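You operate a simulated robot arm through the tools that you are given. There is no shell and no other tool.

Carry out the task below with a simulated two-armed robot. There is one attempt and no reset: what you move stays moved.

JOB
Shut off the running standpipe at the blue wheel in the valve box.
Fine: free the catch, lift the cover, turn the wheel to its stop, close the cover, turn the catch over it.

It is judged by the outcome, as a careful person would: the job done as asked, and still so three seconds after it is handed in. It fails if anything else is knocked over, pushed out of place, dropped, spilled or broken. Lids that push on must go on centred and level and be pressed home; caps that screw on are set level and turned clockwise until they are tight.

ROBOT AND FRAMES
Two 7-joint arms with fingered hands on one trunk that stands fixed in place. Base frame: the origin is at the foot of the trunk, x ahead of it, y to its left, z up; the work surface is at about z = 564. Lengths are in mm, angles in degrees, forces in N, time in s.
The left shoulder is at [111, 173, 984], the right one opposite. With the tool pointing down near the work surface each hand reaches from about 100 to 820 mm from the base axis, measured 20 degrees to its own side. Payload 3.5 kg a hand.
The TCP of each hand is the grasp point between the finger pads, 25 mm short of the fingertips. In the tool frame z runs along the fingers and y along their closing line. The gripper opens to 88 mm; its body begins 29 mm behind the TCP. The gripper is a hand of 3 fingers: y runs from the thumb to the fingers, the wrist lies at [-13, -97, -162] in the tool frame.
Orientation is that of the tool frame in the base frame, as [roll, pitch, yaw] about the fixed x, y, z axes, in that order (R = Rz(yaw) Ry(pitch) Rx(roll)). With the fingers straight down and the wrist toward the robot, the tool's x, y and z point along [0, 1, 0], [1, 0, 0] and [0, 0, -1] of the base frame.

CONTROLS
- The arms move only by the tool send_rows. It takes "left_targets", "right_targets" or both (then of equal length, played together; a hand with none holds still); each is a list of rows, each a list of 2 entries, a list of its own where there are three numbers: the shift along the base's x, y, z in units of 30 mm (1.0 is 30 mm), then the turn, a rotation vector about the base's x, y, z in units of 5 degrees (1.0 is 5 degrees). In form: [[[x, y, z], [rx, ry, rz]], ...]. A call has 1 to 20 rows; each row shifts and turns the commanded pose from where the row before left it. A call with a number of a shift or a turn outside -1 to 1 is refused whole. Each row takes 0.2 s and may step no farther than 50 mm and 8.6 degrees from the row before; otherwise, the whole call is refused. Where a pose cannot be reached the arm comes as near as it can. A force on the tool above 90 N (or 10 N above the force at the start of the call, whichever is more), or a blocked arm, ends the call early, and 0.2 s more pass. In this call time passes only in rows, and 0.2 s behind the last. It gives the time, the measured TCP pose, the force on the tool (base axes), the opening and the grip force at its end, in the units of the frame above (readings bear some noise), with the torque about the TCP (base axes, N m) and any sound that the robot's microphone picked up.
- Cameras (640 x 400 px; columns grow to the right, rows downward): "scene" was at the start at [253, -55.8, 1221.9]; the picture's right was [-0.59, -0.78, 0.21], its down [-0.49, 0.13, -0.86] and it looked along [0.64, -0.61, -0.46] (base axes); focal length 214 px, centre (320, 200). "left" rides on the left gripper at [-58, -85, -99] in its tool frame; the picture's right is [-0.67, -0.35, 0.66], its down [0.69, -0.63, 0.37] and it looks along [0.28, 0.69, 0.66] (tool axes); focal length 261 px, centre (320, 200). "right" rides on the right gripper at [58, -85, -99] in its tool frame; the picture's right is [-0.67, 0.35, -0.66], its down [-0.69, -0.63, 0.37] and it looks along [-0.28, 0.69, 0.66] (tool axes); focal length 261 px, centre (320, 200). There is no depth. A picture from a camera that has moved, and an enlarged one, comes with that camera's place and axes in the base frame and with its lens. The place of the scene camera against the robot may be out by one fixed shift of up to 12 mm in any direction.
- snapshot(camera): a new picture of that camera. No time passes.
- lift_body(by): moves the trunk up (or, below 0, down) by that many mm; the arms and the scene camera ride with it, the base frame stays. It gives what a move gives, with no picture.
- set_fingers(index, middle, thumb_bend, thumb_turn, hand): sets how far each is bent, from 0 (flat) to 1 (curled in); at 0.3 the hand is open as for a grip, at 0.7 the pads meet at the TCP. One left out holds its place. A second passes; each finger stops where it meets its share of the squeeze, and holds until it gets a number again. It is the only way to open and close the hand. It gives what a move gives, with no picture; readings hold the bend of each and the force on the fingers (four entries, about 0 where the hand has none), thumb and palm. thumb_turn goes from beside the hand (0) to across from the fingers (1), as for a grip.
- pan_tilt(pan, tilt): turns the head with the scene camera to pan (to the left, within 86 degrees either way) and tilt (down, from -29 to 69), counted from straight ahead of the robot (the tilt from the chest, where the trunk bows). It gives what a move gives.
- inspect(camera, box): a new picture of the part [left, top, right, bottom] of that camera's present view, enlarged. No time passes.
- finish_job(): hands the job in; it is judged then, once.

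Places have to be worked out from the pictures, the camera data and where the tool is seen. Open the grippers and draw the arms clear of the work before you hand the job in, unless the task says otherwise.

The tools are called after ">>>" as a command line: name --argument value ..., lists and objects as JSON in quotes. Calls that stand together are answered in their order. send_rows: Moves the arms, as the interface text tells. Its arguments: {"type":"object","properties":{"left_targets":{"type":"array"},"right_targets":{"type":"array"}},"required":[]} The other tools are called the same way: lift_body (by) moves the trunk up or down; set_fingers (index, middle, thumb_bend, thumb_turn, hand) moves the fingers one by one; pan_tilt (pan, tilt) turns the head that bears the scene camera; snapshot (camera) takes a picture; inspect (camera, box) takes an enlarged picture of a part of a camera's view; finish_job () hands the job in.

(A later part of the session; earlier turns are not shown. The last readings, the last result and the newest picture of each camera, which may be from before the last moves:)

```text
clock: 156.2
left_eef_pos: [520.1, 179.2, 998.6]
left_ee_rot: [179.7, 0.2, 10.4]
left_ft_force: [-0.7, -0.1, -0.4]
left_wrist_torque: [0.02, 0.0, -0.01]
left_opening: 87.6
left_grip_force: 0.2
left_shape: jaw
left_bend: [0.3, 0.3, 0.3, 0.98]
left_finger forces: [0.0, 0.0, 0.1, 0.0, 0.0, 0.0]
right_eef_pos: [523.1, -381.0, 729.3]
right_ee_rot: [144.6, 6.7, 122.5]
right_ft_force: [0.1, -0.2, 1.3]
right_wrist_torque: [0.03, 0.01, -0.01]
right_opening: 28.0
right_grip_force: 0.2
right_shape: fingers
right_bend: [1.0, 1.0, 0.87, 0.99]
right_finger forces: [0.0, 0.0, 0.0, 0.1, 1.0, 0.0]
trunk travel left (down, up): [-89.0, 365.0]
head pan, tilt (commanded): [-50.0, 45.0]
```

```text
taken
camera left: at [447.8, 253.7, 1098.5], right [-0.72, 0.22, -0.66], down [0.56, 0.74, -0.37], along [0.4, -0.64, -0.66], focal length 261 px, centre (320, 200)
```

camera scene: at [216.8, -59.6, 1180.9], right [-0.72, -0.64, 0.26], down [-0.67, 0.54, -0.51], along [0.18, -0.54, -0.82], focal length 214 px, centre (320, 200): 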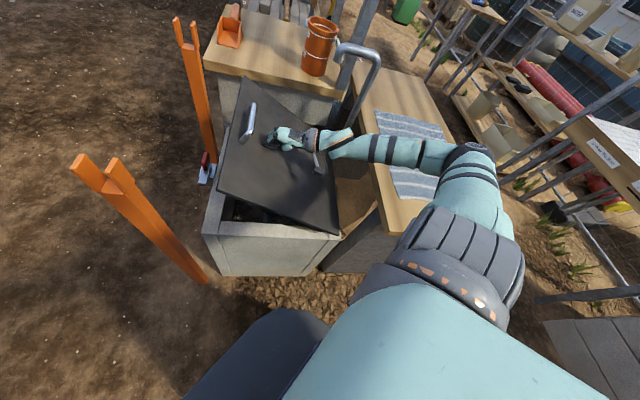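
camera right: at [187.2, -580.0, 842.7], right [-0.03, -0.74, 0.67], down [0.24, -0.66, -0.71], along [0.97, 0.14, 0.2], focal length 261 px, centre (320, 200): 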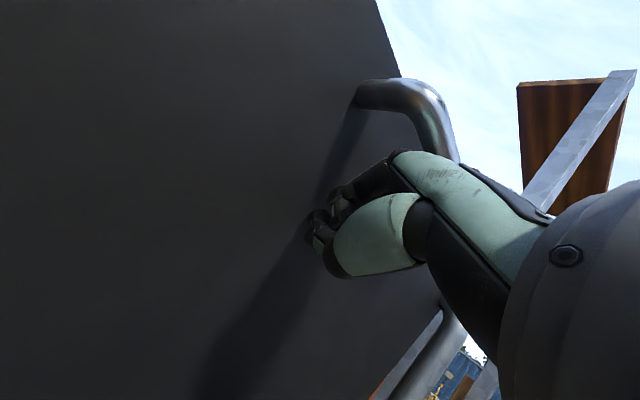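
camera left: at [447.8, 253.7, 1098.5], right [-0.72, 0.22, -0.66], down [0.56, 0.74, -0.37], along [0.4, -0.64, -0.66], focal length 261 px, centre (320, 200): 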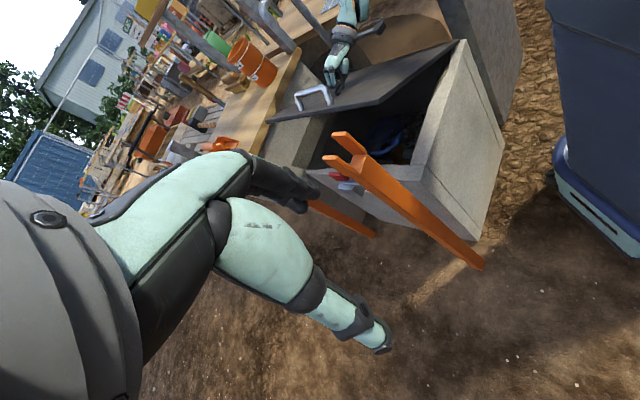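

Down to ~30° and still controlled. Continuing to about 10°.

>>> send_rows --right_targets '[[[0.326, 0.333, -0.777], [-0.25, 0.25, 0]], [[0.326, 0.333, -0.777], [-0.25, 0.25, 0]], [[0.228, 0.233, -0.847], [-0.25, 0.25, 0]], [[0.228, 0.233, -0.847], [-0.25, 0.25, 0]]]'

>>> snapshot --camera "scene"

>>> snapshot --camera "left"

```text
clock: 157.2
left_eef_pos: [520.4, 179.4, 998.6]
left_ee_rot: [179.7, 0.1, 10.3]
left_ft_force: [-0.2, -0.8, 0.5]
left_wrist_torque: [-0.01, 0.01, -0.03]
left_opening: 88.2
left_grip_force: 0.1
left_shape: jaw
left_bend: [0.3, 0.3, 0.3, 0.98]
left_finger forces: [0.0, 0.0, 0.0, 0.1, 0.1, 0.0]
right_eef_pos: [556.6, -346.6, 631.8]
right_ee_rot: [151.6, 8.4, 123.4]
right_ft_force: [0.1, -0.1, -0.1]
right_wrist_torque: [0.0, 0.02, 0.05]
right_opening: 28.1
right_grip_force: 0.2
right_shape: fingers
right_bend: [1.0, 1.0, 0.87, 0.99]
right_finger forces: [0.0, 0.0, 0.0, 0.0, 0.1, 0.0]
trunk travel left (down, up): [-89.0, 365.0]
head pan, tilt (commanded): [-50.0, 45.0]
```

```text
taken
camera scene: at [217.0, -59.7, 1180.8], right [-0.72, -0.64, 0.26], down [-0.67, 0.54, -0.51], along [0.18, -0.54, -0.82], focal length 214 px, centre (320, 200)
```

scene: 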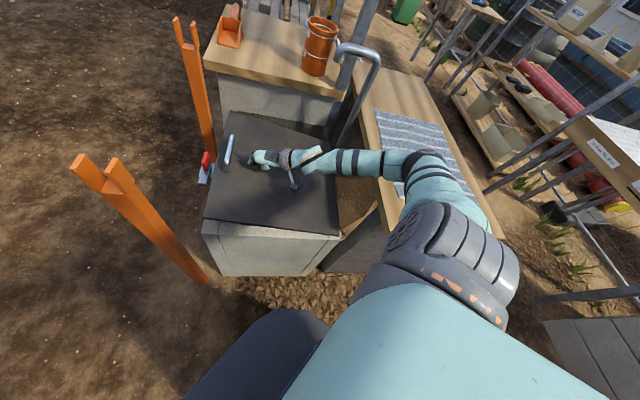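

```text
taken
camera left: at [447.9, 253.6, 1098.4], right [-0.72, 0.22, -0.66], down [0.56, 0.74, -0.37], along [0.4, -0.64, -0.66], focal length 261 px, centre (320, 200)
```

left: 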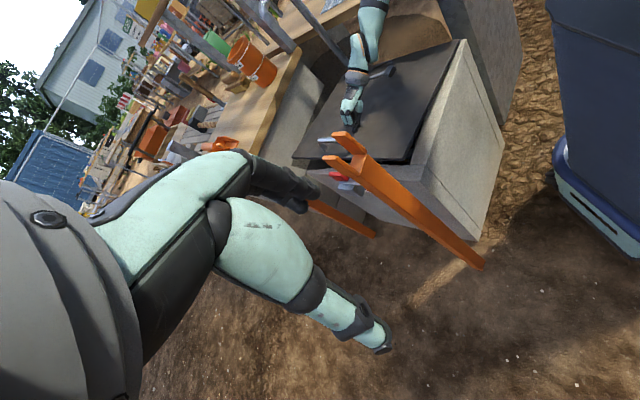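

Almost closed, with zero force at the hand now. I'll lower in small steps until the cover seats, watching the contact force.

>>> send_rows --right_targets '[[[0.12, 0.12, -0.6], [-0.15, 0.15, 0]], [[0.12, 0.12, -0.5], [-0.15, 0.15, 0]]]'

>>> inspect --camera "left" --box '[270, 70, 510, 260]'

```text
clock: 157.8
left_eef_pos: [520.0, 180.9, 999.2]
left_ee_rot: [179.7, 0.1, 10.2]
left_ft_force: [0.1, 0.9, -0.3]
left_wrist_torque: [-0.01, -0.02, 0.01]
left_opening: 87.9
left_grip_force: 0.1
left_shape: jaw
left_bend: [0.3, 0.3, 0.3, 0.98]
left_finger forces: [0.1, 0.0, 0.0, 0.0, 0.0, 0.0]
right_eef_pos: [561.3, -339.1, 598.3]
right_ee_rot: [153.5, 8.7, 123.8]
right_ft_force: [0.5, 0.1, -0.4]
right_wrist_torque: [0.0, 0.0, 0.01]
right_opening: 28.4
right_grip_force: 0.1
right_shape: fingers
right_bend: [1.0, 1.0, 0.87, 0.99]
right_finger forces: [0.1, 0.1, 0.0, 0.0, 0.1, 0.0]
trunk travel left (down, up): [-89.0, 365.0]
head pan, tilt (commanded): [-50.0, 45.0]
```

```text
2.11 times, centred on (390, 165) of left
camera zoom: at [447.5, 253.6, 1098.6], right [-0.72, 0.22, -0.66], down [0.56, 0.74, -0.37], along [0.4, -0.64, -0.66], focal length 549 px, centre (173, 274)
```

zoom: 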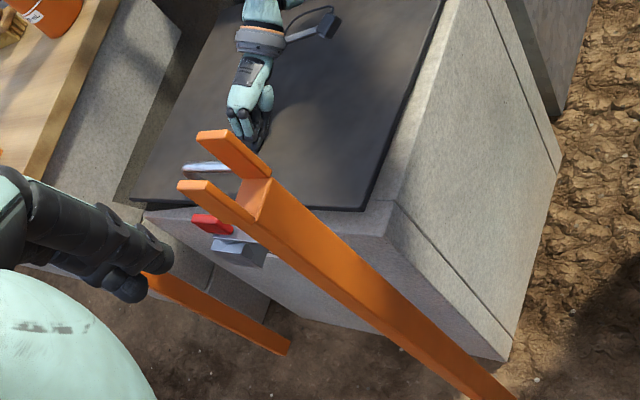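

>>> send_rows --right_targets '[[[0, 0, -0.35], [0, 0, 0]], [[0, 0, -0.35], [0, 0, 0]]]'

>>> inspect --camera "left" --box '[270, 70, 510, 260]'

>>> inspect --camera "scene" --box '[180, 90, 360, 290]'

```text
clock: 158.4
left_eef_pos: [519.6, 179.7, 1000.5]
left_ee_rot: [179.7, 0.0, 10.3]
left_ft_force: [-0.6, -0.3, -0.3]
left_wrist_torque: [0.01, 0.03, 0.0]
left_opening: 87.9
left_grip_force: 0.0
left_shape: jaw
left_bend: [0.3, 0.3, 0.3, 0.98]
left_finger forces: [0.1, 0.0, 0.0, 0.0, 0.0, 0.1]
right_eef_pos: [561.8, -338.7, 578.0]
right_ee_rot: [153.6, 8.7, 123.7]
right_ft_force: [-0.1, 0.0, 0.6]
right_wrist_torque: [-0.01, 0.0, 0.05]
right_opening: 28.2
right_grip_force: 0.1
right_shape: fingers
right_bend: [1.0, 1.0, 0.87, 0.99]
right_finger forces: [0.0, 0.1, 0.0, 0.0, 0.0, 0.0]
trunk travel left (down, up): [-89.0, 365.0]
head pan, tilt (commanded): [-50.0, 45.0]
```

```text
2.11 times, centred on (390, 165) of left
camera zoom: at [447.4, 253.6, 1098.7], right [-0.72, 0.22, -0.66], down [0.56, 0.74, -0.37], along [0.4, -0.64, -0.66], focal length 549 px, centre (173, 274)
```

zoom: 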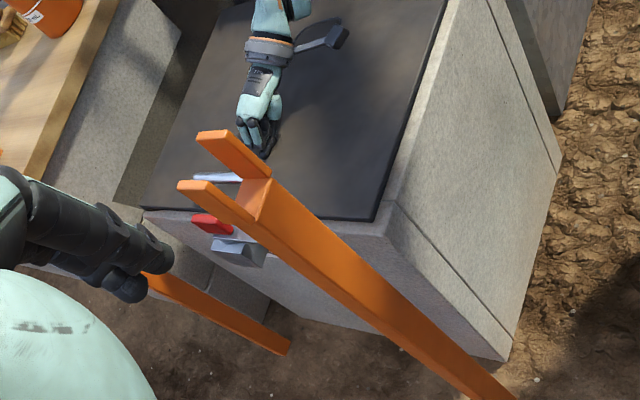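

```text
2.00 times, centred on (270, 190) of scene
camera zoom: at [216.4, -59.7, 1181.0], right [-0.72, -0.64, 0.26], down [-0.67, 0.54, -0.51], along [0.18, -0.54, -0.82], focal length 429 px, centre (420, 220)
```

zoom: 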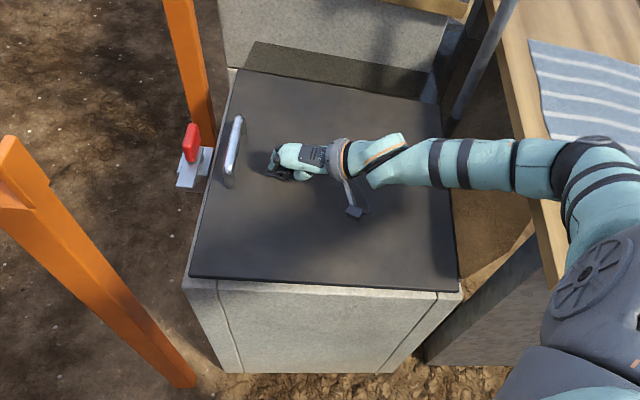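

The cover keeps settling as I follow it down. A little further until it presses firmly on the rim.

>>> send_rows --right_targets '[[[0, 0, -0.3], [0, 0, 0]], [[0, 0, -0.2], [0, 0, 0]]]'

>>> inspect --camera "left" --box '[270, 70, 510, 260]'

```text
clock: 159.0
left_eef_pos: [516.3, 181.7, 1002.1]
left_ee_rot: [179.6, -0.2, 10.3]
left_ft_force: [0.2, 0.3, -0.1]
left_wrist_torque: [0.05, 0.0, 0.0]
left_opening: 88.1
left_grip_force: 0.0
left_shape: jaw
left_bend: [0.3, 0.3, 0.3, 0.98]
left_finger forces: [0.0, 0.0, 0.0, 0.1, 0.1, 0.1]
right_eef_pos: [561.3, -339.6, 567.2]
right_ee_rot: [153.2, 9.1, 123.6]
right_ft_force: [-6.9, -5.2, 26.0]
right_wrist_torque: [0.05, 0.14, 0.07]
right_opening: 26.9
right_grip_force: 26.8
right_shape: fingers
right_bend: [1.0, 1.0, 0.91, 1.0]
right_finger forces: [0.0, 0.1, 0.0, 0.0, 53.0, 0.0]
trunk travel left (down, up): [-89.0, 365.0]
head pan, tilt (commanded): [-50.0, 45.0]
```

```text
2.11 times, centred on (390, 165) of left
camera zoom: at [443.5, 254.9, 1101.0], right [-0.72, 0.22, -0.66], down [0.56, 0.74, -0.37], along [0.41, -0.64, -0.66], focal length 549 px, centre (173, 274)
```

zoom: 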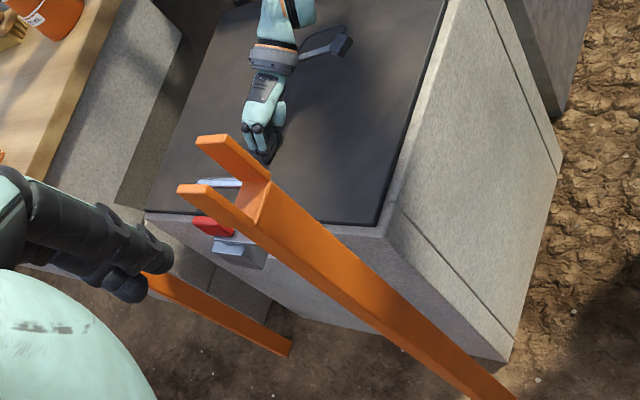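

The cover is seated, with 26 N pressing on the rim. I'll lift off and move over to the catch, checking that the cover stays shut.

>>> send_rows --right_targets '[[[0, 0, 0.6], [0, 0, 0]], [[0, 0, 1], [0, 0, 0]], [[0, 0, 1], [0, 0, 0]], [[0.2, 0.2, 1], [0, 0, 0]], [[0.4, 0.4, 0.6], [0.2, -0.2, 0]]]'

>>> snapshot --camera "scene"

>>> inspect --camera "left" --box '[270, 70, 510, 260]'

```text
clock: 160.2
left_eef_pos: [519.8, 180.3, 999.9]
left_ee_rot: [179.7, 0.1, 10.3]
left_ft_force: [0.2, 0.2, 0.3]
left_wrist_torque: [0.01, -0.03, -0.04]
left_opening: 88.0
left_grip_force: 0.0
left_shape: jaw
left_bend: [0.3, 0.3, 0.3, 0.98]
left_finger forces: [0.0, 0.0, 0.0, 0.0, 0.1, 0.1]
right_eef_pos: [579.4, -320.2, 689.3]
right_ee_rot: [152.1, 8.5, 123.4]
right_ft_force: [-0.4, -1.2, 0.6]
right_wrist_torque: [0.01, 0.01, -0.01]
right_opening: 28.3
right_grip_force: 0.0
right_shape: fingers
right_bend: [1.0, 1.0, 0.87, 0.99]
right_finger forces: [0.0, 0.1, 0.1, 0.1, 0.1, 0.1]
trunk travel left (down, up): [-89.0, 365.0]
head pan, tilt (commanded): [-50.0, 45.0]
```

```text
taken
camera scene: at [216.6, -59.5, 1180.9], right [-0.72, -0.64, 0.26], down [-0.67, 0.54, -0.51], along [0.18, -0.54, -0.82], focal length 214 px, centre (320, 200)
```

scene: 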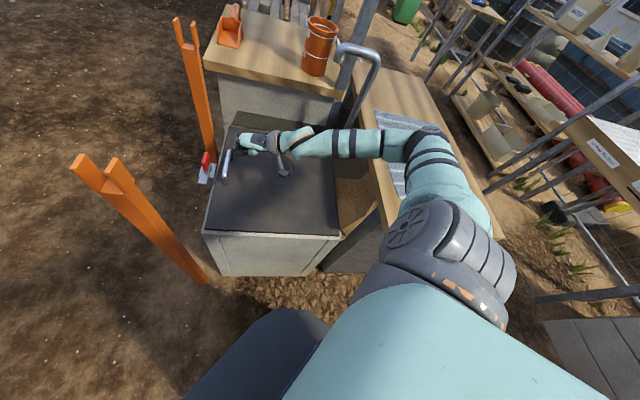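

```text
2.11 times, centred on (390, 165) of left
camera zoom: at [447.6, 253.8, 1098.6], right [-0.72, 0.22, -0.66], down [0.56, 0.74, -0.37], along [0.4, -0.64, -0.66], focal length 549 px, centre (173, 274)
```

zoom: 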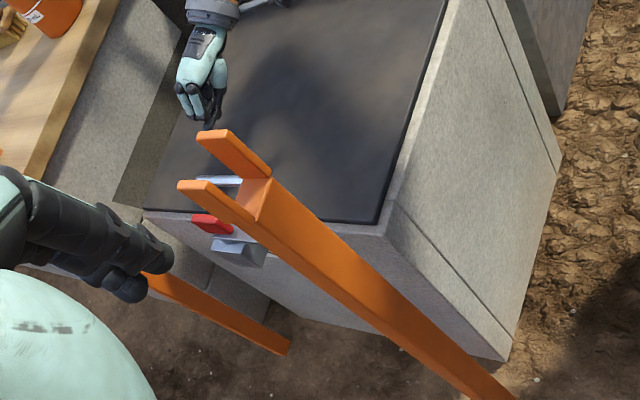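

The cover stays shut. I'll open the hand to a moderate grip and move above the red tab with the fingers vertical and aligned to it (yaw 135).

>>> set_fingers --hand "right" --index 0.45 --middle 0.45 --thumb_bend 0.45 --thumb_turn 0.98

>>> send_rows --right_targets '[[[0.514, 0.343, 0.143], [-0.265, 0.767, 0.324]], [[0.514, 0.343, 0.143], [-0.265, 0.767, 0.324]], [[0.514, 0.343, 0.143], [-0.265, 0.767, 0.324]], [[0.514, 0.343, 0.143], [-0.265, 0.767, 0.324]], [[0.514, 0.343, 0.143], [-0.265, 0.767, 0.324]], [[0.514, 0.343, 0.143], [-0.265, 0.767, 0.324]]]'

>>> snapshot --camera "right"

>>> snapshot --camera "scene"

```text
clock: 161.2
left_eef_pos: [518.6, 179.5, 1000.3]
left_ee_rot: [179.7, 0.1, 10.3]
left_ft_force: [0.0, -0.2, 0.1]
left_wrist_torque: [0.0, -0.02, -0.02]
left_opening: 88.0
left_grip_force: 0.1
left_shape: jaw
left_bend: [0.3, 0.3, 0.3, 0.98]
left_finger forces: [0.0, 0.0, 0.0, 0.0, 0.0, 0.0]
right_eef_pos: [579.2, -320.5, 688.5]
right_ee_rot: [152.2, 8.4, 123.5]
right_ft_force: [-0.2, 0.0, -0.1]
right_wrist_torque: [-0.01, 0.0, 0.01]
right_opening: 52.0
right_grip_force: 0.0
right_shape: fingers
right_bend: [0.45, 0.45, 0.45, 0.98]
right_finger forces: [0.1, 0.0, 0.1, 0.1, 0.1, 0.1]
trunk travel left (down, up): [-89.0, 365.0]
head pan, tilt (commanded): [-50.0, 45.0]
```

```text
clock: 162.6
left_eef_pos: [519.7, 180.8, 1000.1]
left_ee_rot: [179.8, 0.0, 10.4]
left_ft_force: [0.0, 0.2, 0.3]
left_wrist_torque: [0.01, -0.03, 0.0]
left_opening: 87.9
left_grip_force: 0.1
left_shape: jaw
left_bend: [0.3, 0.3, 0.3, 0.98]
left_finger forces: [0.0, 0.1, 0.0, 0.0, 0.0, 0.1]
right_eef_pos: [673.1, -258.4, 714.3]
right_ee_rot: [175.2, 0.0, 134.9]
right_ft_force: [-0.1, -0.3, -0.5]
right_wrist_torque: [0.0, -0.01, -0.01]
right_opening: 52.1
right_grip_force: 0.0
right_shape: fingers
right_bend: [0.45, 0.45, 0.45, 0.97]
right_finger forces: [0.0, 0.0, 0.1, 0.0, 0.0, 0.0]
trunk travel left (down, up): [-89.0, 365.0]
head pan, tilt (commanded): [-50.0, 45.0]
```

```text
taken
camera right: at [565.7, -284.3, 806.6], right [0.68, -0.27, 0.68], down [0.06, -0.91, -0.42], along [0.73, 0.33, -0.6], focal length 261 px, centre (320, 200)
```

right: 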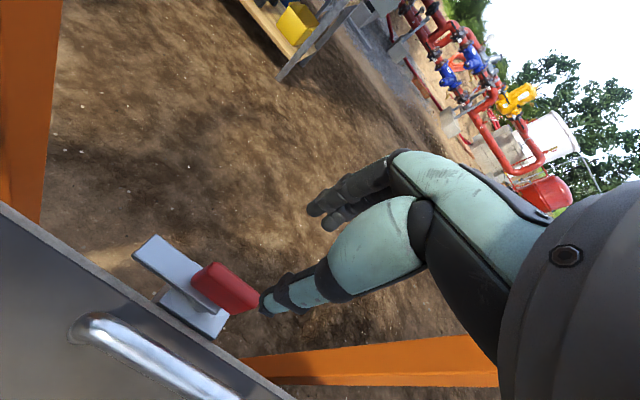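

```text
taken
camera scene: at [216.8, -58.9, 1180.9], right [-0.72, -0.64, 0.26], down [-0.67, 0.54, -0.51], along [0.18, -0.54, -0.82], focal length 214 px, centre (320, 200)
```

scene: 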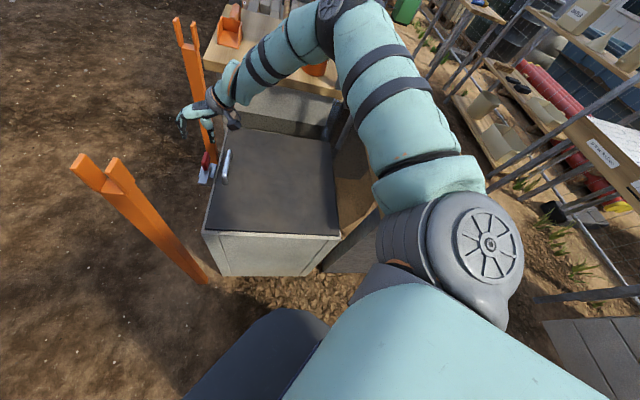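

Arrived above the tab, though the elbow is in its raised posture again. Yaw ~135–180 may still be reachable here for the first part of the turn, so I'll lower carefully and see.

>>> inspect --camera "right" --box '[60, 200, 320, 400]'

>>> send_rows --right_targets '[[[0, 0, -0.8], [0, 0, 0]], [[0, 0, -0.8], [0, 0, 0]], [[0, 0, -0.7], [0, 0, 0]]]'

>>> inspect --camera "right" --box '[140, 140, 420, 400]'

```text
2.00 times, centred on (190, 300) of right
camera zoom: at [565.7, -284.3, 806.6], right [0.68, -0.27, 0.68], down [0.06, -0.91, -0.42], along [0.73, 0.33, -0.6], focal length 521 px, centre (580, 0)
```

zoom: 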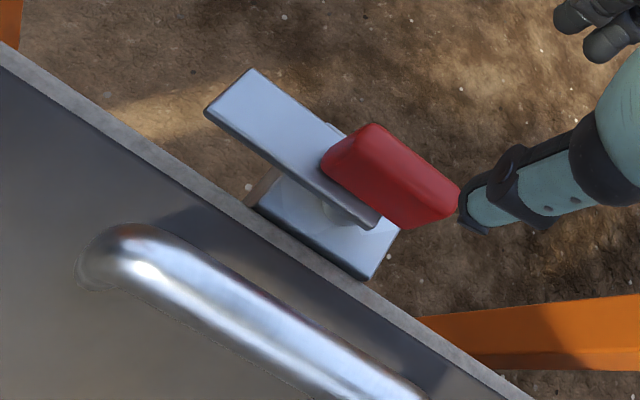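

```text
clock: 163.4
left_eef_pos: [518.9, 179.0, 1000.3]
left_ee_rot: [179.8, 0.1, 10.3]
left_ft_force: [0.9, 0.9, -0.2]
left_wrist_torque: [0.01, -0.03, -0.01]
left_opening: 87.9
left_grip_force: 0.2
left_shape: jaw
left_bend: [0.3, 0.3, 0.3, 0.98]
left_finger forces: [0.0, 0.0, 0.0, 0.0, 0.0, 0.1]
right_eef_pos: [672.0, -260.4, 644.7]
right_ee_rot: [175.0, 0.0, 135.0]
right_ft_force: [0.6, 0.5, 0.1]
right_wrist_torque: [-0.03, 0.03, 0.03]
right_opening: 52.0
right_grip_force: 0.0
right_shape: fingers
right_bend: [0.45, 0.45, 0.45, 0.97]
right_finger forces: [0.1, 0.0, 0.0, 0.1, 0.1, 0.0]
trunk travel left (down, up): [-89.0, 365.0]
head pan, tilt (commanded): [-50.0, 45.0]
```

```text
1.54 times, centred on (280, 270) of right
camera zoom: at [565.4, -285.2, 736.4], right [0.68, -0.27, 0.68], down [0.06, -0.91, -0.42], along [0.73, 0.33, -0.6], focal length 401 px, centre (382, 92)
```

zoom: 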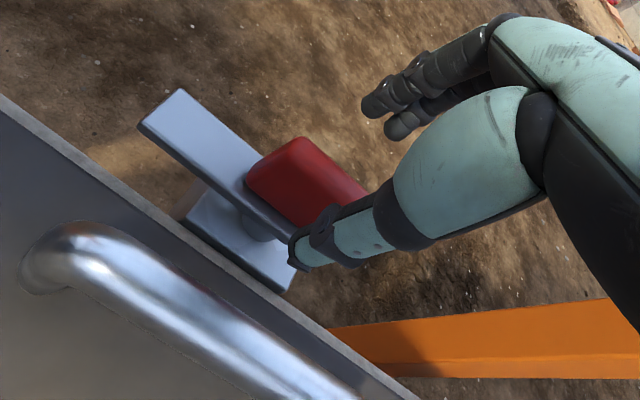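

Reachable and lined up: the tab sits between thumb and fingers. Lowering to grip height and closing firmly.

>>> send_rows --right_targets '[[[0, 0.03, -0.5], [0, 0, 0]], [[0, 0.03, -0.52], [0, 0, 0]]]'

>>> set_fingers --hand "right" --index 0.9 --middle 0.9 --thumb_bend 0.9

>>> inspect --camera "right" --box '[140, 140, 420, 400]'

```text
clock: 164.0
left_eef_pos: [520.2, 180.3, 999.0]
left_ee_rot: [179.7, 0.0, 10.2]
left_ft_force: [-0.3, 0.8, 0.4]
left_wrist_torque: [0.05, 0.0, 0.01]
left_opening: 87.9
left_grip_force: 0.0
left_shape: jaw
left_bend: [0.3, 0.3, 0.3, 0.98]
left_finger forces: [0.0, 0.0, 0.0, 0.0, 0.0, 0.1]
right_eef_pos: [671.6, -258.5, 614.3]
right_ee_rot: [175.1, 0.0, 135.1]
right_ft_force: [0.5, -0.1, 0.3]
right_wrist_torque: [0.02, -0.03, -0.01]
right_opening: 52.3
right_grip_force: 0.0
right_shape: fingers
right_bend: [0.45, 0.45, 0.45, 0.97]
right_finger forces: [0.1, 0.1, 0.0, 0.0, 0.0, 0.0]
trunk travel left (down, up): [-89.0, 365.0]
head pan, tilt (commanded): [-50.0, 45.0]
```

```text
clock: 165.0
left_eef_pos: [520.7, 180.1, 999.8]
left_ee_rot: [179.8, 0.2, 10.2]
left_ft_force: [0.1, 0.2, 0.7]
left_wrist_torque: [0.0, 0.0, 0.0]
left_opening: 88.0
left_grip_force: 0.0
left_shape: jaw
left_bend: [0.3, 0.3, 0.3, 0.98]
left_finger forces: [0.0, 0.0, 0.0, 0.0, 0.1, 0.0]
right_eef_pos: [672.3, -257.4, 612.9]
right_ee_rot: [175.1, -0.1, 135.0]
right_ft_force: [-0.2, -1.0, -9.3]
right_wrist_torque: [-0.12, 0.08, 0.13]
right_opening: 5.7
right_grip_force: 25.8
right_shape: fingers
right_bend: [0.74, 0.72, 0.68, 0.99]
right_finger forces: [11.9, 13.8, 0.1, 0.0, 26.1, 0.0]
trunk travel left (down, up): [-89.0, 365.0]
head pan, tilt (commanded): [-50.0, 45.0]
```

```text
1.54 times, centred on (280, 270) of right
camera zoom: at [565.6, -283.9, 705.0], right [0.68, -0.27, 0.68], down [0.06, -0.91, -0.42], along [0.73, 0.33, -0.6], focal length 401 px, centre (382, 92)
```

zoom: 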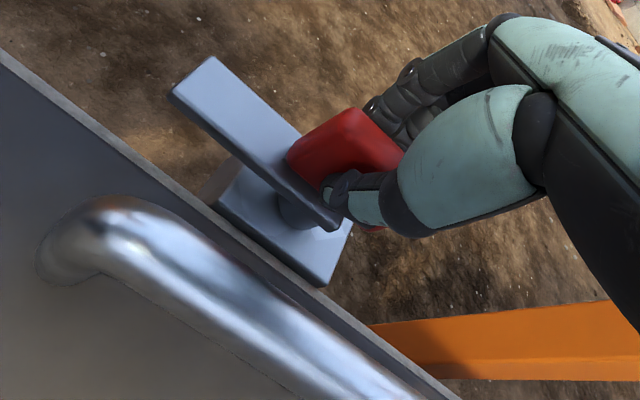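

Gripped with ~26 N. Now turning counter-clockwise, 30° first, watching reach and forces.

>>> send_rows --right_targets '[[[0, 0, 0], [0, 0, 1]], [[0, 0, 0], [0, 0, 1]], [[-0.01, 0, 0], [0, 0, 1]], [[-0.01, 0, 0], [0, 0, 1]], [[-0.01, -0.01, 0], [0, 0, 1]], [[-0.01, -0.01, 0], [0, 0, 1]]]'

>>> inspect --camera "right" --box '[140, 140, 420, 400]'

>>> snapshot --camera "scene"

```text
clock: 166.4
left_eef_pos: [521.3, 179.4, 999.3]
left_ee_rot: [179.9, 0.4, 10.3]
left_ft_force: [0.4, 0.9, -0.4]
left_wrist_torque: [0.03, 0.01, 0.02]
left_opening: 88.0
left_grip_force: 0.0
left_shape: jaw
left_bend: [0.3, 0.3, 0.3, 0.98]
left_finger forces: [0.1, 0.0, 0.0, 0.0, 0.0, 0.0]
right_eef_pos: [672.5, -258.1, 612.9]
right_ee_rot: [175.0, 0.0, 165.1]
right_ft_force: [18.7, -2.1, -11.5]
right_wrist_torque: [-0.1, -0.29, -0.09]
right_opening: 5.9
right_grip_force: 26.7
right_shape: fingers
right_bend: [0.74, 0.73, 0.71, 0.97]
right_finger forces: [19.5, 12.0, 0.0, 0.0, 21.4, 0.0]
trunk travel left (down, up): [-89.0, 365.0]
head pan, tilt (commanded): [-50.0, 45.0]
```

```text
1.54 times, centred on (280, 270) of right
camera zoom: at [593.4, -334.0, 704.6], right [0.72, 0.11, 0.68], down [0.51, -0.75, -0.42], along [0.47, 0.65, -0.6], focal length 401 px, centre (382, 92)
```

zoom: 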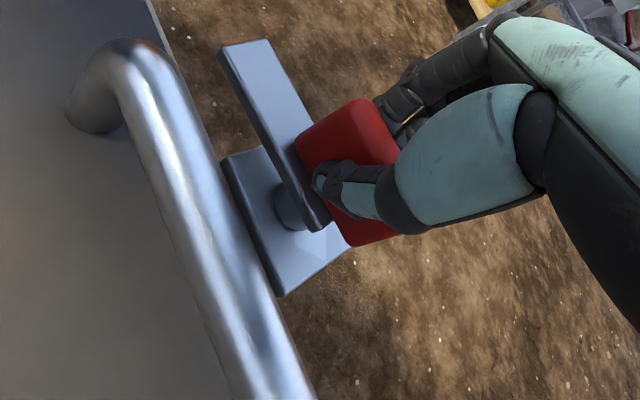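

```text
taken
camera scene: at [220.1, -60.3, 1180.3], right [-0.72, -0.64, 0.26], down [-0.67, 0.54, -0.51], along [0.18, -0.54, -0.82], focal length 214 px, centre (320, 200)
```

scene: 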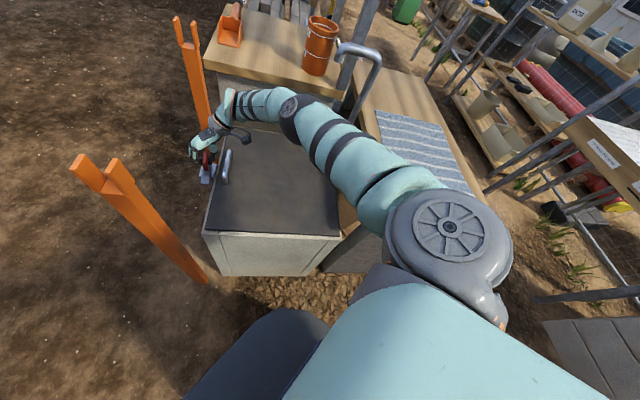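

The tab looks as if it lagged behind the hand. I'll check the bar's actual direction from the other cameras.

>>> inspect --camera "scene" --box '[170, 110, 270, 200]'

>>> inspect --camera "left" --box '[300, 130, 380, 210]'

```text
4.44 times, centred on (220, 155) of scene
camera zoom: at [220.1, -60.3, 1180.3], right [-0.72, -0.64, 0.26], down [-0.67, 0.54, -0.51], along [0.18, -0.54, -0.82], focal length 953 px, centre (764, 400)
```

zoom: 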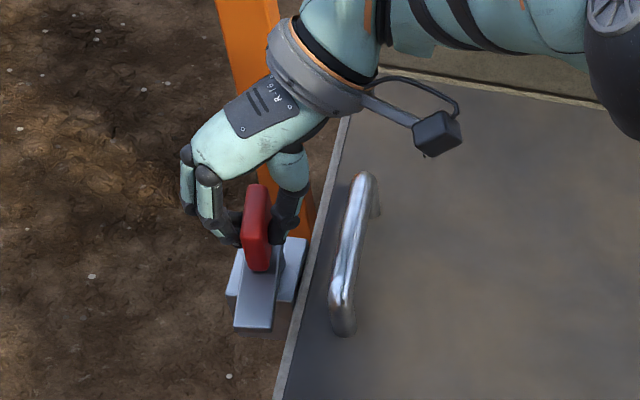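

```text
5.00 times, centred on (340, 170) of left
camera zoom: at [450.7, 253.2, 1097.5], right [-0.72, 0.22, -0.65], down [0.56, 0.74, -0.37], along [0.4, -0.63, -0.66], focal length 1303 px, centre (220, 350)
```

zoom: 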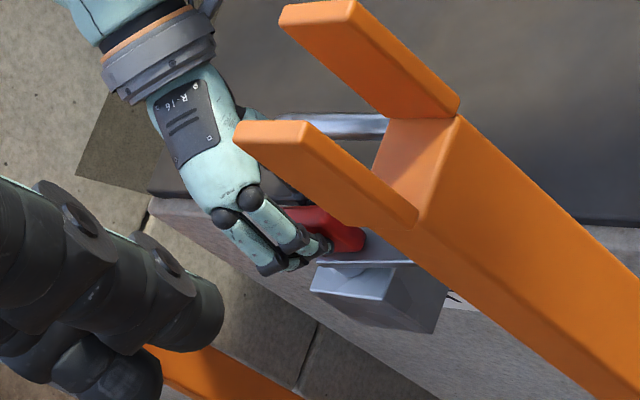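

The bar has begun to swing, about 10–12°, lagging the hand by the grip's give. I'll keep turning so it follows.

>>> send_rows --right_targets '[[[0, 0, 0], [0, 0, 1]], [[0, 0, 0], [0, 0, 1]], [[0, 0, 0], [0, 0, 1]]]'

>>> inspect --camera "scene" --box '[170, 110, 270, 200]'

>>> inspect --camera "right" --box '[140, 140, 420, 400]'

```text
clock: 167.2
left_eef_pos: [523.6, 177.0, 997.7]
left_ee_rot: [179.9, 0.5, 10.3]
left_ft_force: [-0.7, -0.2, 0.7]
left_wrist_torque: [0.01, 0.0, 0.01]
left_opening: 87.9
left_grip_force: 0.0
left_shape: jaw
left_bend: [0.3, 0.3, 0.3, 0.98]
left_finger forces: [0.1, 0.0, 0.0, 0.0, 0.0, 0.0]
right_eef_pos: [662.3, -249.9, 623.6]
right_ee_rot: [175.1, -0.3, -179.8]
right_ft_force: [15.5, -11.4, -23.2]
right_wrist_torque: [-0.22, -0.35, 0.02]
right_opening: 8.1
right_grip_force: 22.7
right_shape: fingers
right_bend: [0.74, 0.74, 0.66, 0.99]
right_finger forces: [12.7, 7.9, 0.0, 0.1, 25.0, 0.1]
right hand out of reach, approached as far as the arm can: row 2, 3
trunk travel left (down, up): [-89.0, 365.0]
head pan, tilt (commanded): [-50.0, 45.0]
```

```text
4.44 times, centred on (220, 155) of scene
camera zoom: at [221.6, -62.0, 1179.5], right [-0.72, -0.64, 0.26], down [-0.67, 0.54, -0.5], along [0.18, -0.54, -0.82], focal length 953 px, centre (764, 400)
```

zoom: 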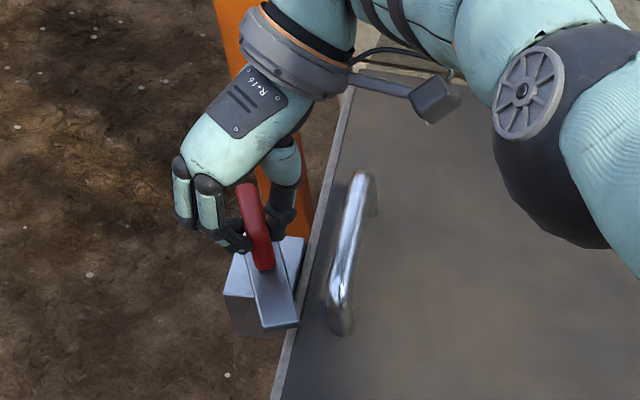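

```text
1.54 times, centred on (280, 270) of right
camera zoom: at [604.4, -343.6, 715.7], right [0.67, 0.29, 0.68], down [0.68, -0.6, -0.42], along [0.28, 0.75, -0.6], focal length 401 px, centre (382, 92)
```

zoom: 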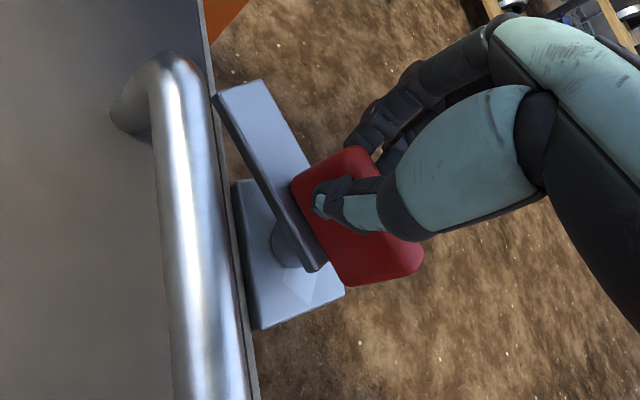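

The arm reached its limit with the bar swung ~25°. I'll release, rise clear, and continue from the other side (yaw ~5), where a counter-clockwise turn to 45 finishes it.

>>> set_fingers --hand "right" --index 0.42 --middle 0.42 --thumb_bend 0.42

>>> send_rows --right_targets '[[[0, 0, 0.5], [0, 0, 0]], [[0, 0, 0.8], [0, 0, -0.3]], [[0, 0, 1], [0, 0, -0.5]], [[0, 0, 0.8], [0, 0, -0.5]]]'

>>> snapshot --camera "scene"

>>> inspect --camera "right" --box '[60, 200, 320, 400]'

```text
clock: 168.2
left_eef_pos: [519.8, 179.1, 999.8]
left_ee_rot: [179.6, 0.2, 10.3]
left_ft_force: [-0.1, -0.4, -0.7]
left_wrist_torque: [0.0, 0.01, 0.05]
left_opening: 88.0
left_grip_force: 0.1
left_shape: jaw
left_bend: [0.3, 0.3, 0.3, 0.98]
left_finger forces: [0.1, 0.1, 0.0, 0.1, 0.1, 0.0]
right_eef_pos: [659.4, -248.2, 627.9]
right_ee_rot: [175.0, 0.0, 180.0]
right_ft_force: [0.8, 0.4, 0.4]
right_wrist_torque: [-0.01, 0.0, 0.0]
right_opening: 58.7
right_grip_force: 0.1
right_shape: fingers
right_bend: [0.42, 0.42, 0.42, 0.97]
right_finger forces: [0.1, 0.0, 0.1, 0.1, 0.0, 0.1]
trunk travel left (down, up): [-89.0, 365.0]
head pan, tilt (commanded): [-50.0, 45.0]
```

```text
clock: 169.2
left_eef_pos: [519.3, 179.9, 999.2]
left_ee_rot: [179.6, 0.1, 10.3]
left_ft_force: [0.6, -0.5, -0.3]
left_wrist_torque: [-0.03, -0.02, 0.0]
left_opening: 87.9
left_grip_force: 0.0
left_shape: jaw
left_bend: [0.3, 0.3, 0.3, 0.98]
left_finger forces: [0.1, 0.1, 0.0, 0.0, 0.0, 0.1]
right_eef_pos: [692.9, -254.3, 712.3]
right_ee_rot: [175.0, -0.1, 173.5]
right_ft_force: [0.5, -0.5, 0.8]
right_wrist_torque: [0.01, -0.01, 0.0]
right_opening: 58.8
right_grip_force: 0.1
right_shape: fingers
right_bend: [0.42, 0.42, 0.42, 0.97]
right_finger forces: [0.1, 0.0, 0.1, 0.1, 0.0, 0.0]
right hand out of reach, approached as far as the arm can: row 1, 2, 3, 4
trunk travel left (down, up): [-89.0, 365.0]
head pan, tilt (commanded): [-50.0, 45.0]
```

```text
taken
camera scene: at [216.2, -59.6, 1181.1], right [-0.72, -0.64, 0.26], down [-0.67, 0.54, -0.51], along [0.19, -0.54, -0.82], focal length 214 px, centre (320, 200)
```

scene: 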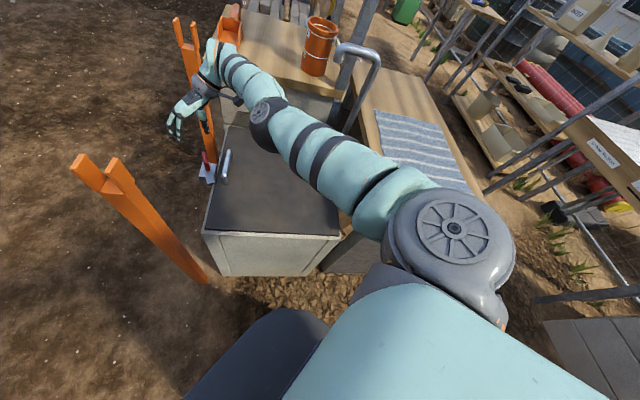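

```text
2.00 times, centred on (190, 300) of right
camera zoom: at [626.4, -341.6, 803.7], right [0.7, 0.21, 0.68], down [0.61, -0.67, -0.42], along [0.37, 0.71, -0.6], focal length 521 px, centre (580, 0)
```

zoom: 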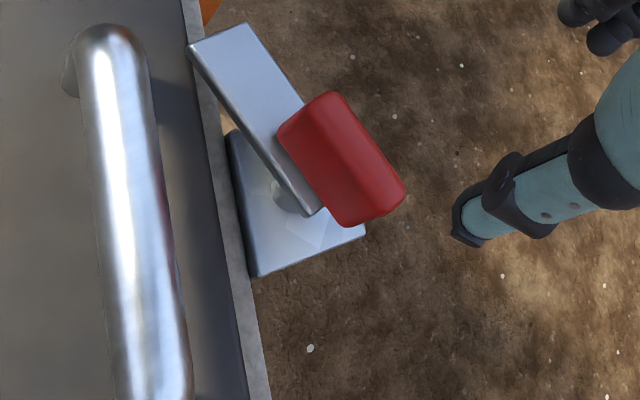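

The bar has moved ~25° back, but the arm is near its limit at this yaw. I'll back off to open space while tilting the hand so the elbow drops into the low posture, slowly.

>>> send_rows --right_targets '[[[-0.72, -0.05, 0.367], [0.5, -0.15, -0.6]], [[-0.72, -0.05, 0.367], [0.5, -0.15, -0.6]], [[-0.72, -0.05, 0.367], [0.5, -0.18, -0.6]], [[-0.72, -0.05, 0.367], [0.5, -0.2, -0.6]]]'

>>> snapshot --camera "scene"

```text
clock: 170.2
left_eef_pos: [519.8, 180.1, 999.9]
left_ee_rot: [179.7, 0.1, 10.2]
left_ft_force: [0.2, 0.0, 0.0]
left_wrist_torque: [-0.02, 0.0, -0.03]
left_opening: 88.1
left_grip_force: 0.0
left_shape: jaw
left_bend: [0.3, 0.3, 0.3, 0.98]
left_finger forces: [0.0, 0.0, 0.1, 0.0, 0.0, 0.0]
right_eef_pos: [711.0, -292.3, 731.5]
right_ee_rot: [164.3, 1.2, 161.3]
right_ft_force: [-0.1, 0.3, 0.4]
right_wrist_torque: [0.0, -0.01, -0.02]
right_opening: 59.0
right_grip_force: 0.1
right_shape: fingers
right_bend: [0.42, 0.42, 0.42, 0.97]
right_finger forces: [0.1, 0.1, 0.1, 0.0, 0.0, 0.1]
right hand out of reach, approached as far as the arm can: row 1, 2, 3, 4
trunk travel left (down, up): [-89.0, 365.0]
head pan, tilt (commanded): [-50.0, 45.0]
```

```text
taken
camera scene: at [216.3, -59.8, 1181.0], right [-0.72, -0.64, 0.26], down [-0.67, 0.54, -0.51], along [0.19, -0.54, -0.82], focal length 214 px, centre (320, 200)
```

scene: 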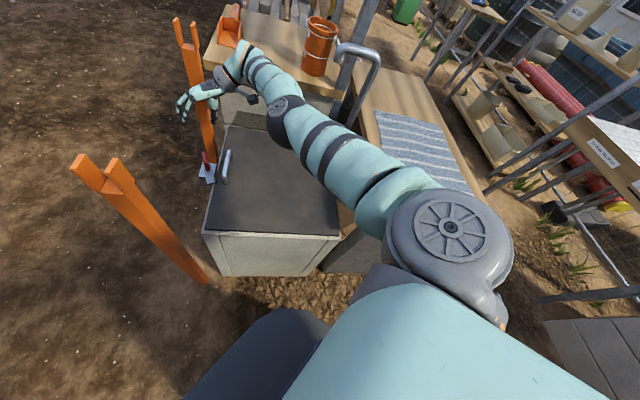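

It's pinned at a wrist limit while extended. Yawing clockwise alone should free it, so I'll do only that first.

>>> send_rows --right_targets '[[[0, 0, 0.1], [0, 0, -0.8]], [[0, 0, 0.1], [0, 0, -0.8]], [[0, 0, 0.1], [0, 0, -0.8]], [[0, 0, 0.1], [0, 0, -0.8]], [[-0.2, 0, 0.1], [0, 0, -0.8]]]'

>>> snapshot --camera "scene"

```text
clock: 171.4
left_eef_pos: [519.7, 179.7, 1000.3]
left_ee_rot: [179.7, 0.2, 10.4]
left_ft_force: [0.7, -0.1, 0.4]
left_wrist_torque: [0.01, 0.0, 0.01]
left_opening: 88.0
left_grip_force: 0.0
left_shape: jaw
left_bend: [0.3, 0.3, 0.3, 0.98]
left_finger forces: [0.0, 0.0, 0.0, 0.0, 0.0, 0.1]
right_eef_pos: [755.3, -311.3, 733.8]
right_ee_rot: [164.5, 1.1, 141.3]
right_ft_force: [0.2, 0.3, 0.4]
right_wrist_torque: [0.0, -0.04, 0.02]
right_opening: 58.8
right_grip_force: 0.0
right_shape: fingers
right_bend: [0.42, 0.42, 0.42, 0.97]
right_finger forces: [0.0, 0.1, 0.1, 0.0, 0.0, 0.0]
right hand out of reach, approached as far as the arm can: row 1, 2, 3, 4, 5
trunk travel left (down, up): [-89.0, 365.0]
head pan, tilt (commanded): [-50.0, 45.0]
```

```text
taken
camera scene: at [216.4, -59.6, 1181.0], right [-0.72, -0.64, 0.26], down [-0.67, 0.54, -0.51], along [0.18, -0.54, -0.82], focal length 214 px, centre (320, 200)
```

scene: 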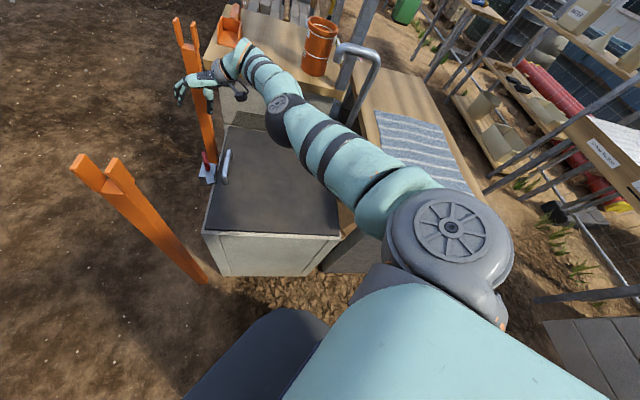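

The arm has become fully straight (wrist 620 mm from the shoulder), so the solver can't shorten it. Lowering the trunk 60 mm brings the shoulder forward and will force the elbow to bend.

>>> lift_body --by -60

>>> snapshot --camera "scene"

>>> snapshot --camera "left"

```text
clock: 172.4
left_eef_pos: [519.1, 179.6, 942.0]
left_ee_rot: [179.7, -0.1, 10.3]
left_ft_force: [0.1, -0.8, 1.1]
left_wrist_torque: [0.02, 0.0, -0.02]
left_opening: 88.0
left_grip_force: 0.1
left_shape: jaw
left_bend: [0.3, 0.3, 0.3, 0.98]
left_finger forces: [0.1, 0.0, 0.0, 0.1, 0.0, 0.0]
right_eef_pos: [754.9, -310.6, 584.2]
right_ee_rot: [168.6, -4.1, 141.5]
right_ft_force: [-0.2, 0.2, 0.2]
right_wrist_torque: [-0.01, 0.02, 0.0]
right_opening: 59.0
right_grip_force: 0.0
right_shape: fingers
right_bend: [0.42, 0.42, 0.42, 0.97]
right_finger forces: [0.0, 0.0, 0.0, 0.0, 0.0, 0.0]
trunk travel left (down, up): [-29.0, 425.0]
head pan, tilt (commanded): [-50.0, 45.0]
```

```text
taken
camera scene: at [269.6, -59.6, 1088.2], right [-0.68, -0.64, 0.35], down [-0.73, 0.54, -0.42], along [0.08, -0.54, -0.84], focal length 214 px, centre (320, 200)
```

scene: 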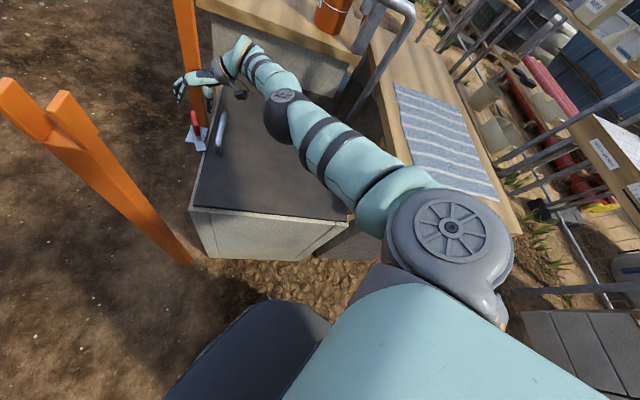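

```text
taken
camera left: at [445.9, 253.7, 1040.0], right [-0.72, 0.22, -0.66], down [0.56, 0.74, -0.37], along [0.41, -0.64, -0.66], focal length 261 px, centre (320, 200)
```

left: 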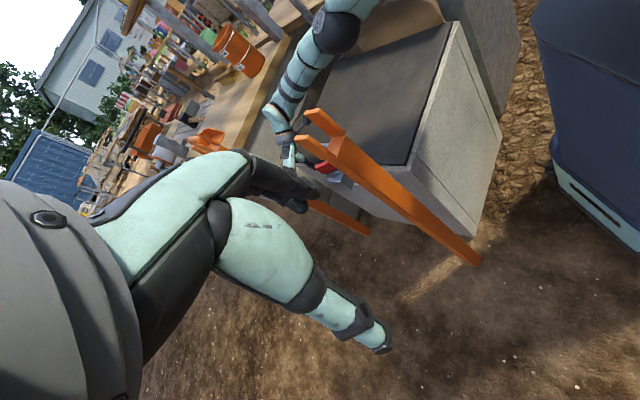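

The hand dipped to z=584 beside the box but touches nothing, and the elbow now has some bend. I'll lift and draw back in small steps.

>>> send_rows --right_targets '[[[0, 0, 0.7], [0, 0, -0.3]], [[0, 0, 0.7], [0, 0, -0.3]], [[-0.2, 0, 0.7], [0, 0, -0.3]], [[-0.4, 0, 0.7], [0, 0, -0.3]]]'

>>> snapshot --camera "scene"

```text
clock: 173.4
left_eef_pos: [519.4, 179.9, 939.8]
left_ee_rot: [179.8, 0.1, 10.4]
left_ft_force: [0.5, -0.8, 0.3]
left_wrist_torque: [-0.02, 0.02, 0.01]
left_opening: 87.9
left_grip_force: 0.1
left_shape: jaw
left_bend: [0.3, 0.3, 0.3, 0.98]
left_finger forces: [0.1, 0.0, 0.1, 0.0, 0.0, 0.1]
right_eef_pos: [782.3, -328.8, 655.1]
right_ee_rot: [168.7, -4.2, 135.4]
right_ft_force: [-0.2, -0.2, -0.2]
right_wrist_torque: [0.02, 0.01, 0.03]
right_opening: 58.9
right_grip_force: 0.1
right_shape: fingers
right_bend: [0.42, 0.42, 0.42, 0.97]
right_finger forces: [0.1, 0.0, 0.0, 0.1, 0.0, 0.1]
right hand out of reach, approached as far as the arm can: row 1, 2, 3, 4
trunk travel left (down, up): [-29.0, 425.0]
head pan, tilt (commanded): [-50.0, 45.0]
```

```text
taken
camera scene: at [270.5, -59.5, 1087.7], right [-0.68, -0.64, 0.35], down [-0.73, 0.54, -0.42], along [0.08, -0.54, -0.84], focal length 214 px, centre (320, 200)
```

scene: 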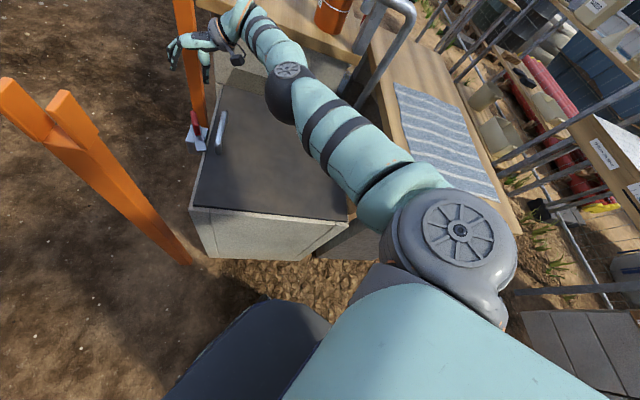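

The arm is still straight and has drifted toward the far post, now about 80 mm away, so I must not swing there. I'll raise the hand straight up above the posts' height first.

>>> send_rows --right_targets '[[[-0.2, 0.2, 0.9], [0, 0, 0]], [[-0.2, 0.2, 0.9], [0, 0, 0]], [[-0.2, 0.2, 0.9], [0, 0, 0]], [[-0.2, 0.2, 0.9], [0, 0, 0]]]'

>>> snapshot --camera "scene"

```text
clock: 174.4
left_eef_pos: [518.9, 179.9, 938.5]
left_ee_rot: [179.7, 0.1, 10.3]
left_ft_force: [-0.3, 0.3, 0.3]
left_wrist_torque: [0.0, -0.01, -0.02]
left_opening: 88.2
left_grip_force: 0.1
left_shape: jaw
left_bend: [0.3, 0.3, 0.3, 0.98]
left_finger forces: [0.0, 0.0, 0.1, 0.0, 0.1, 0.0]
right_eef_pos: [798.3, -317.8, 758.3]
right_ee_rot: [168.6, -4.2, 135.4]
right_ft_force: [0.6, 0.2, -0.6]
right_wrist_torque: [-0.03, 0.03, 0.0]
right_opening: 58.8
right_grip_force: 0.1
right_shape: fingers
right_bend: [0.42, 0.42, 0.42, 0.97]
right_finger forces: [0.0, 0.0, 0.0, 0.0, 0.0, 0.0]
right hand out of reach, approached as far as the arm can: row 1, 2, 3, 4
trunk travel left (down, up): [-29.0, 425.0]
head pan, tilt (commanded): [-50.0, 45.0]
```

```text
taken
camera scene: at [270.4, -59.4, 1087.8], right [-0.68, -0.64, 0.35], down [-0.73, 0.54, -0.42], along [0.08, -0.54, -0.84], focal length 214 px, centre (320, 200)
```

scene: 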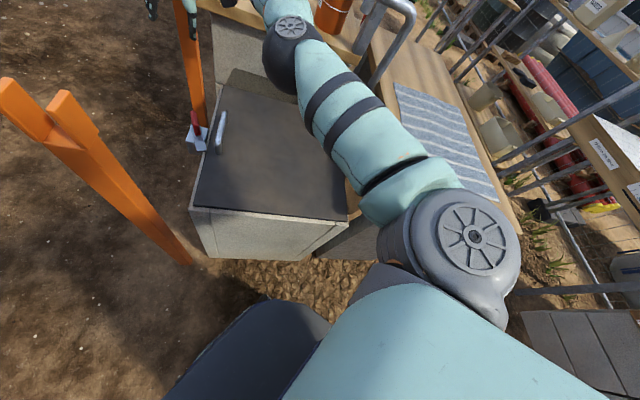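

Rising steadily. I'll continue up and to the left, away from the far post.

>>> send_rows --right_targets '[[[-0.4, 0.6, 0.8], [0, 0, 0]], [[-0.4, 0.6, 0.8], [0, 0, 0]], [[-0.4, 0.6, 0.8], [0, 0, 0]], [[-0.4, 0.6, 0.8], [0, 0, 0]]]'

>>> pan_tilt --pan -38 --tilt 20

>>> snapshot --camera "scene"

```text
clock: 175.4
left_eef_pos: [518.6, 178.8, 939.6]
left_ee_rot: [179.7, 0.0, 10.3]
left_ft_force: [-0.1, -1.4, -0.9]
left_wrist_torque: [0.0, 0.0, 0.01]
left_opening: 87.8
left_grip_force: 0.0
left_shape: jaw
left_bend: [0.3, 0.3, 0.3, 0.98]
left_finger forces: [0.0, 0.0, 0.0, 0.0, 0.1, 0.1]
right_eef_pos: [809.7, -265.0, 858.7]
right_ee_rot: [168.7, -4.3, 135.5]
right_ft_force: [0.2, 0.0, 0.1]
right_wrist_torque: [-0.01, 0.02, 0.01]
right_opening: 58.8
right_grip_force: 0.1
right_shape: fingers
right_bend: [0.42, 0.42, 0.42, 0.97]
right_finger forces: [0.0, 0.1, 0.0, 0.0, 0.1, 0.1]
right hand out of reach, approached as far as the arm can: row 1, 2, 3, 4
trunk travel left (down, up): [-29.0, 425.0]
head pan, tilt (commanded): [-50.0, 45.0]
```

```text
clock: 176.3
left_eef_pos: [519.8, 180.7, 939.6]
left_ee_rot: [179.6, 0.0, 10.3]
left_ft_force: [-0.6, -0.1, -0.5]
left_wrist_torque: [0.0, 0.02, -0.04]
left_opening: 88.1
left_grip_force: 0.0
left_shape: jaw
left_bend: [0.3, 0.3, 0.3, 0.98]
left_finger forces: [0.1, 0.0, 0.1, 0.0, 0.1, 0.1]
right_eef_pos: [811.2, -264.1, 856.0]
right_ee_rot: [168.8, -4.2, 135.5]
right_ft_force: [-0.3, -0.1, -0.2]
right_wrist_torque: [0.0, -0.02, -0.03]
right_opening: 58.8
right_grip_force: 0.0
right_shape: fingers
right_bend: [0.42, 0.42, 0.42, 0.97]
right_finger forces: [0.0, 0.0, 0.1, 0.0, 0.0, 0.0]
trunk travel left (down, up): [-29.0, 425.0]
head pan, tilt (commanded): [-38.0, 20.0]
```

```text
taken
camera scene: at [307.1, -54.6, 1112.4], right [-0.55, -0.79, 0.28], down [-0.67, 0.21, -0.71], along [0.5, -0.58, -0.64], focal length 214 px, centre (320, 200)
```

scene: 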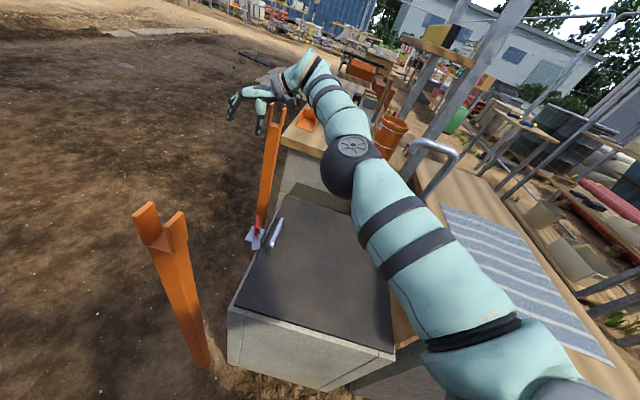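

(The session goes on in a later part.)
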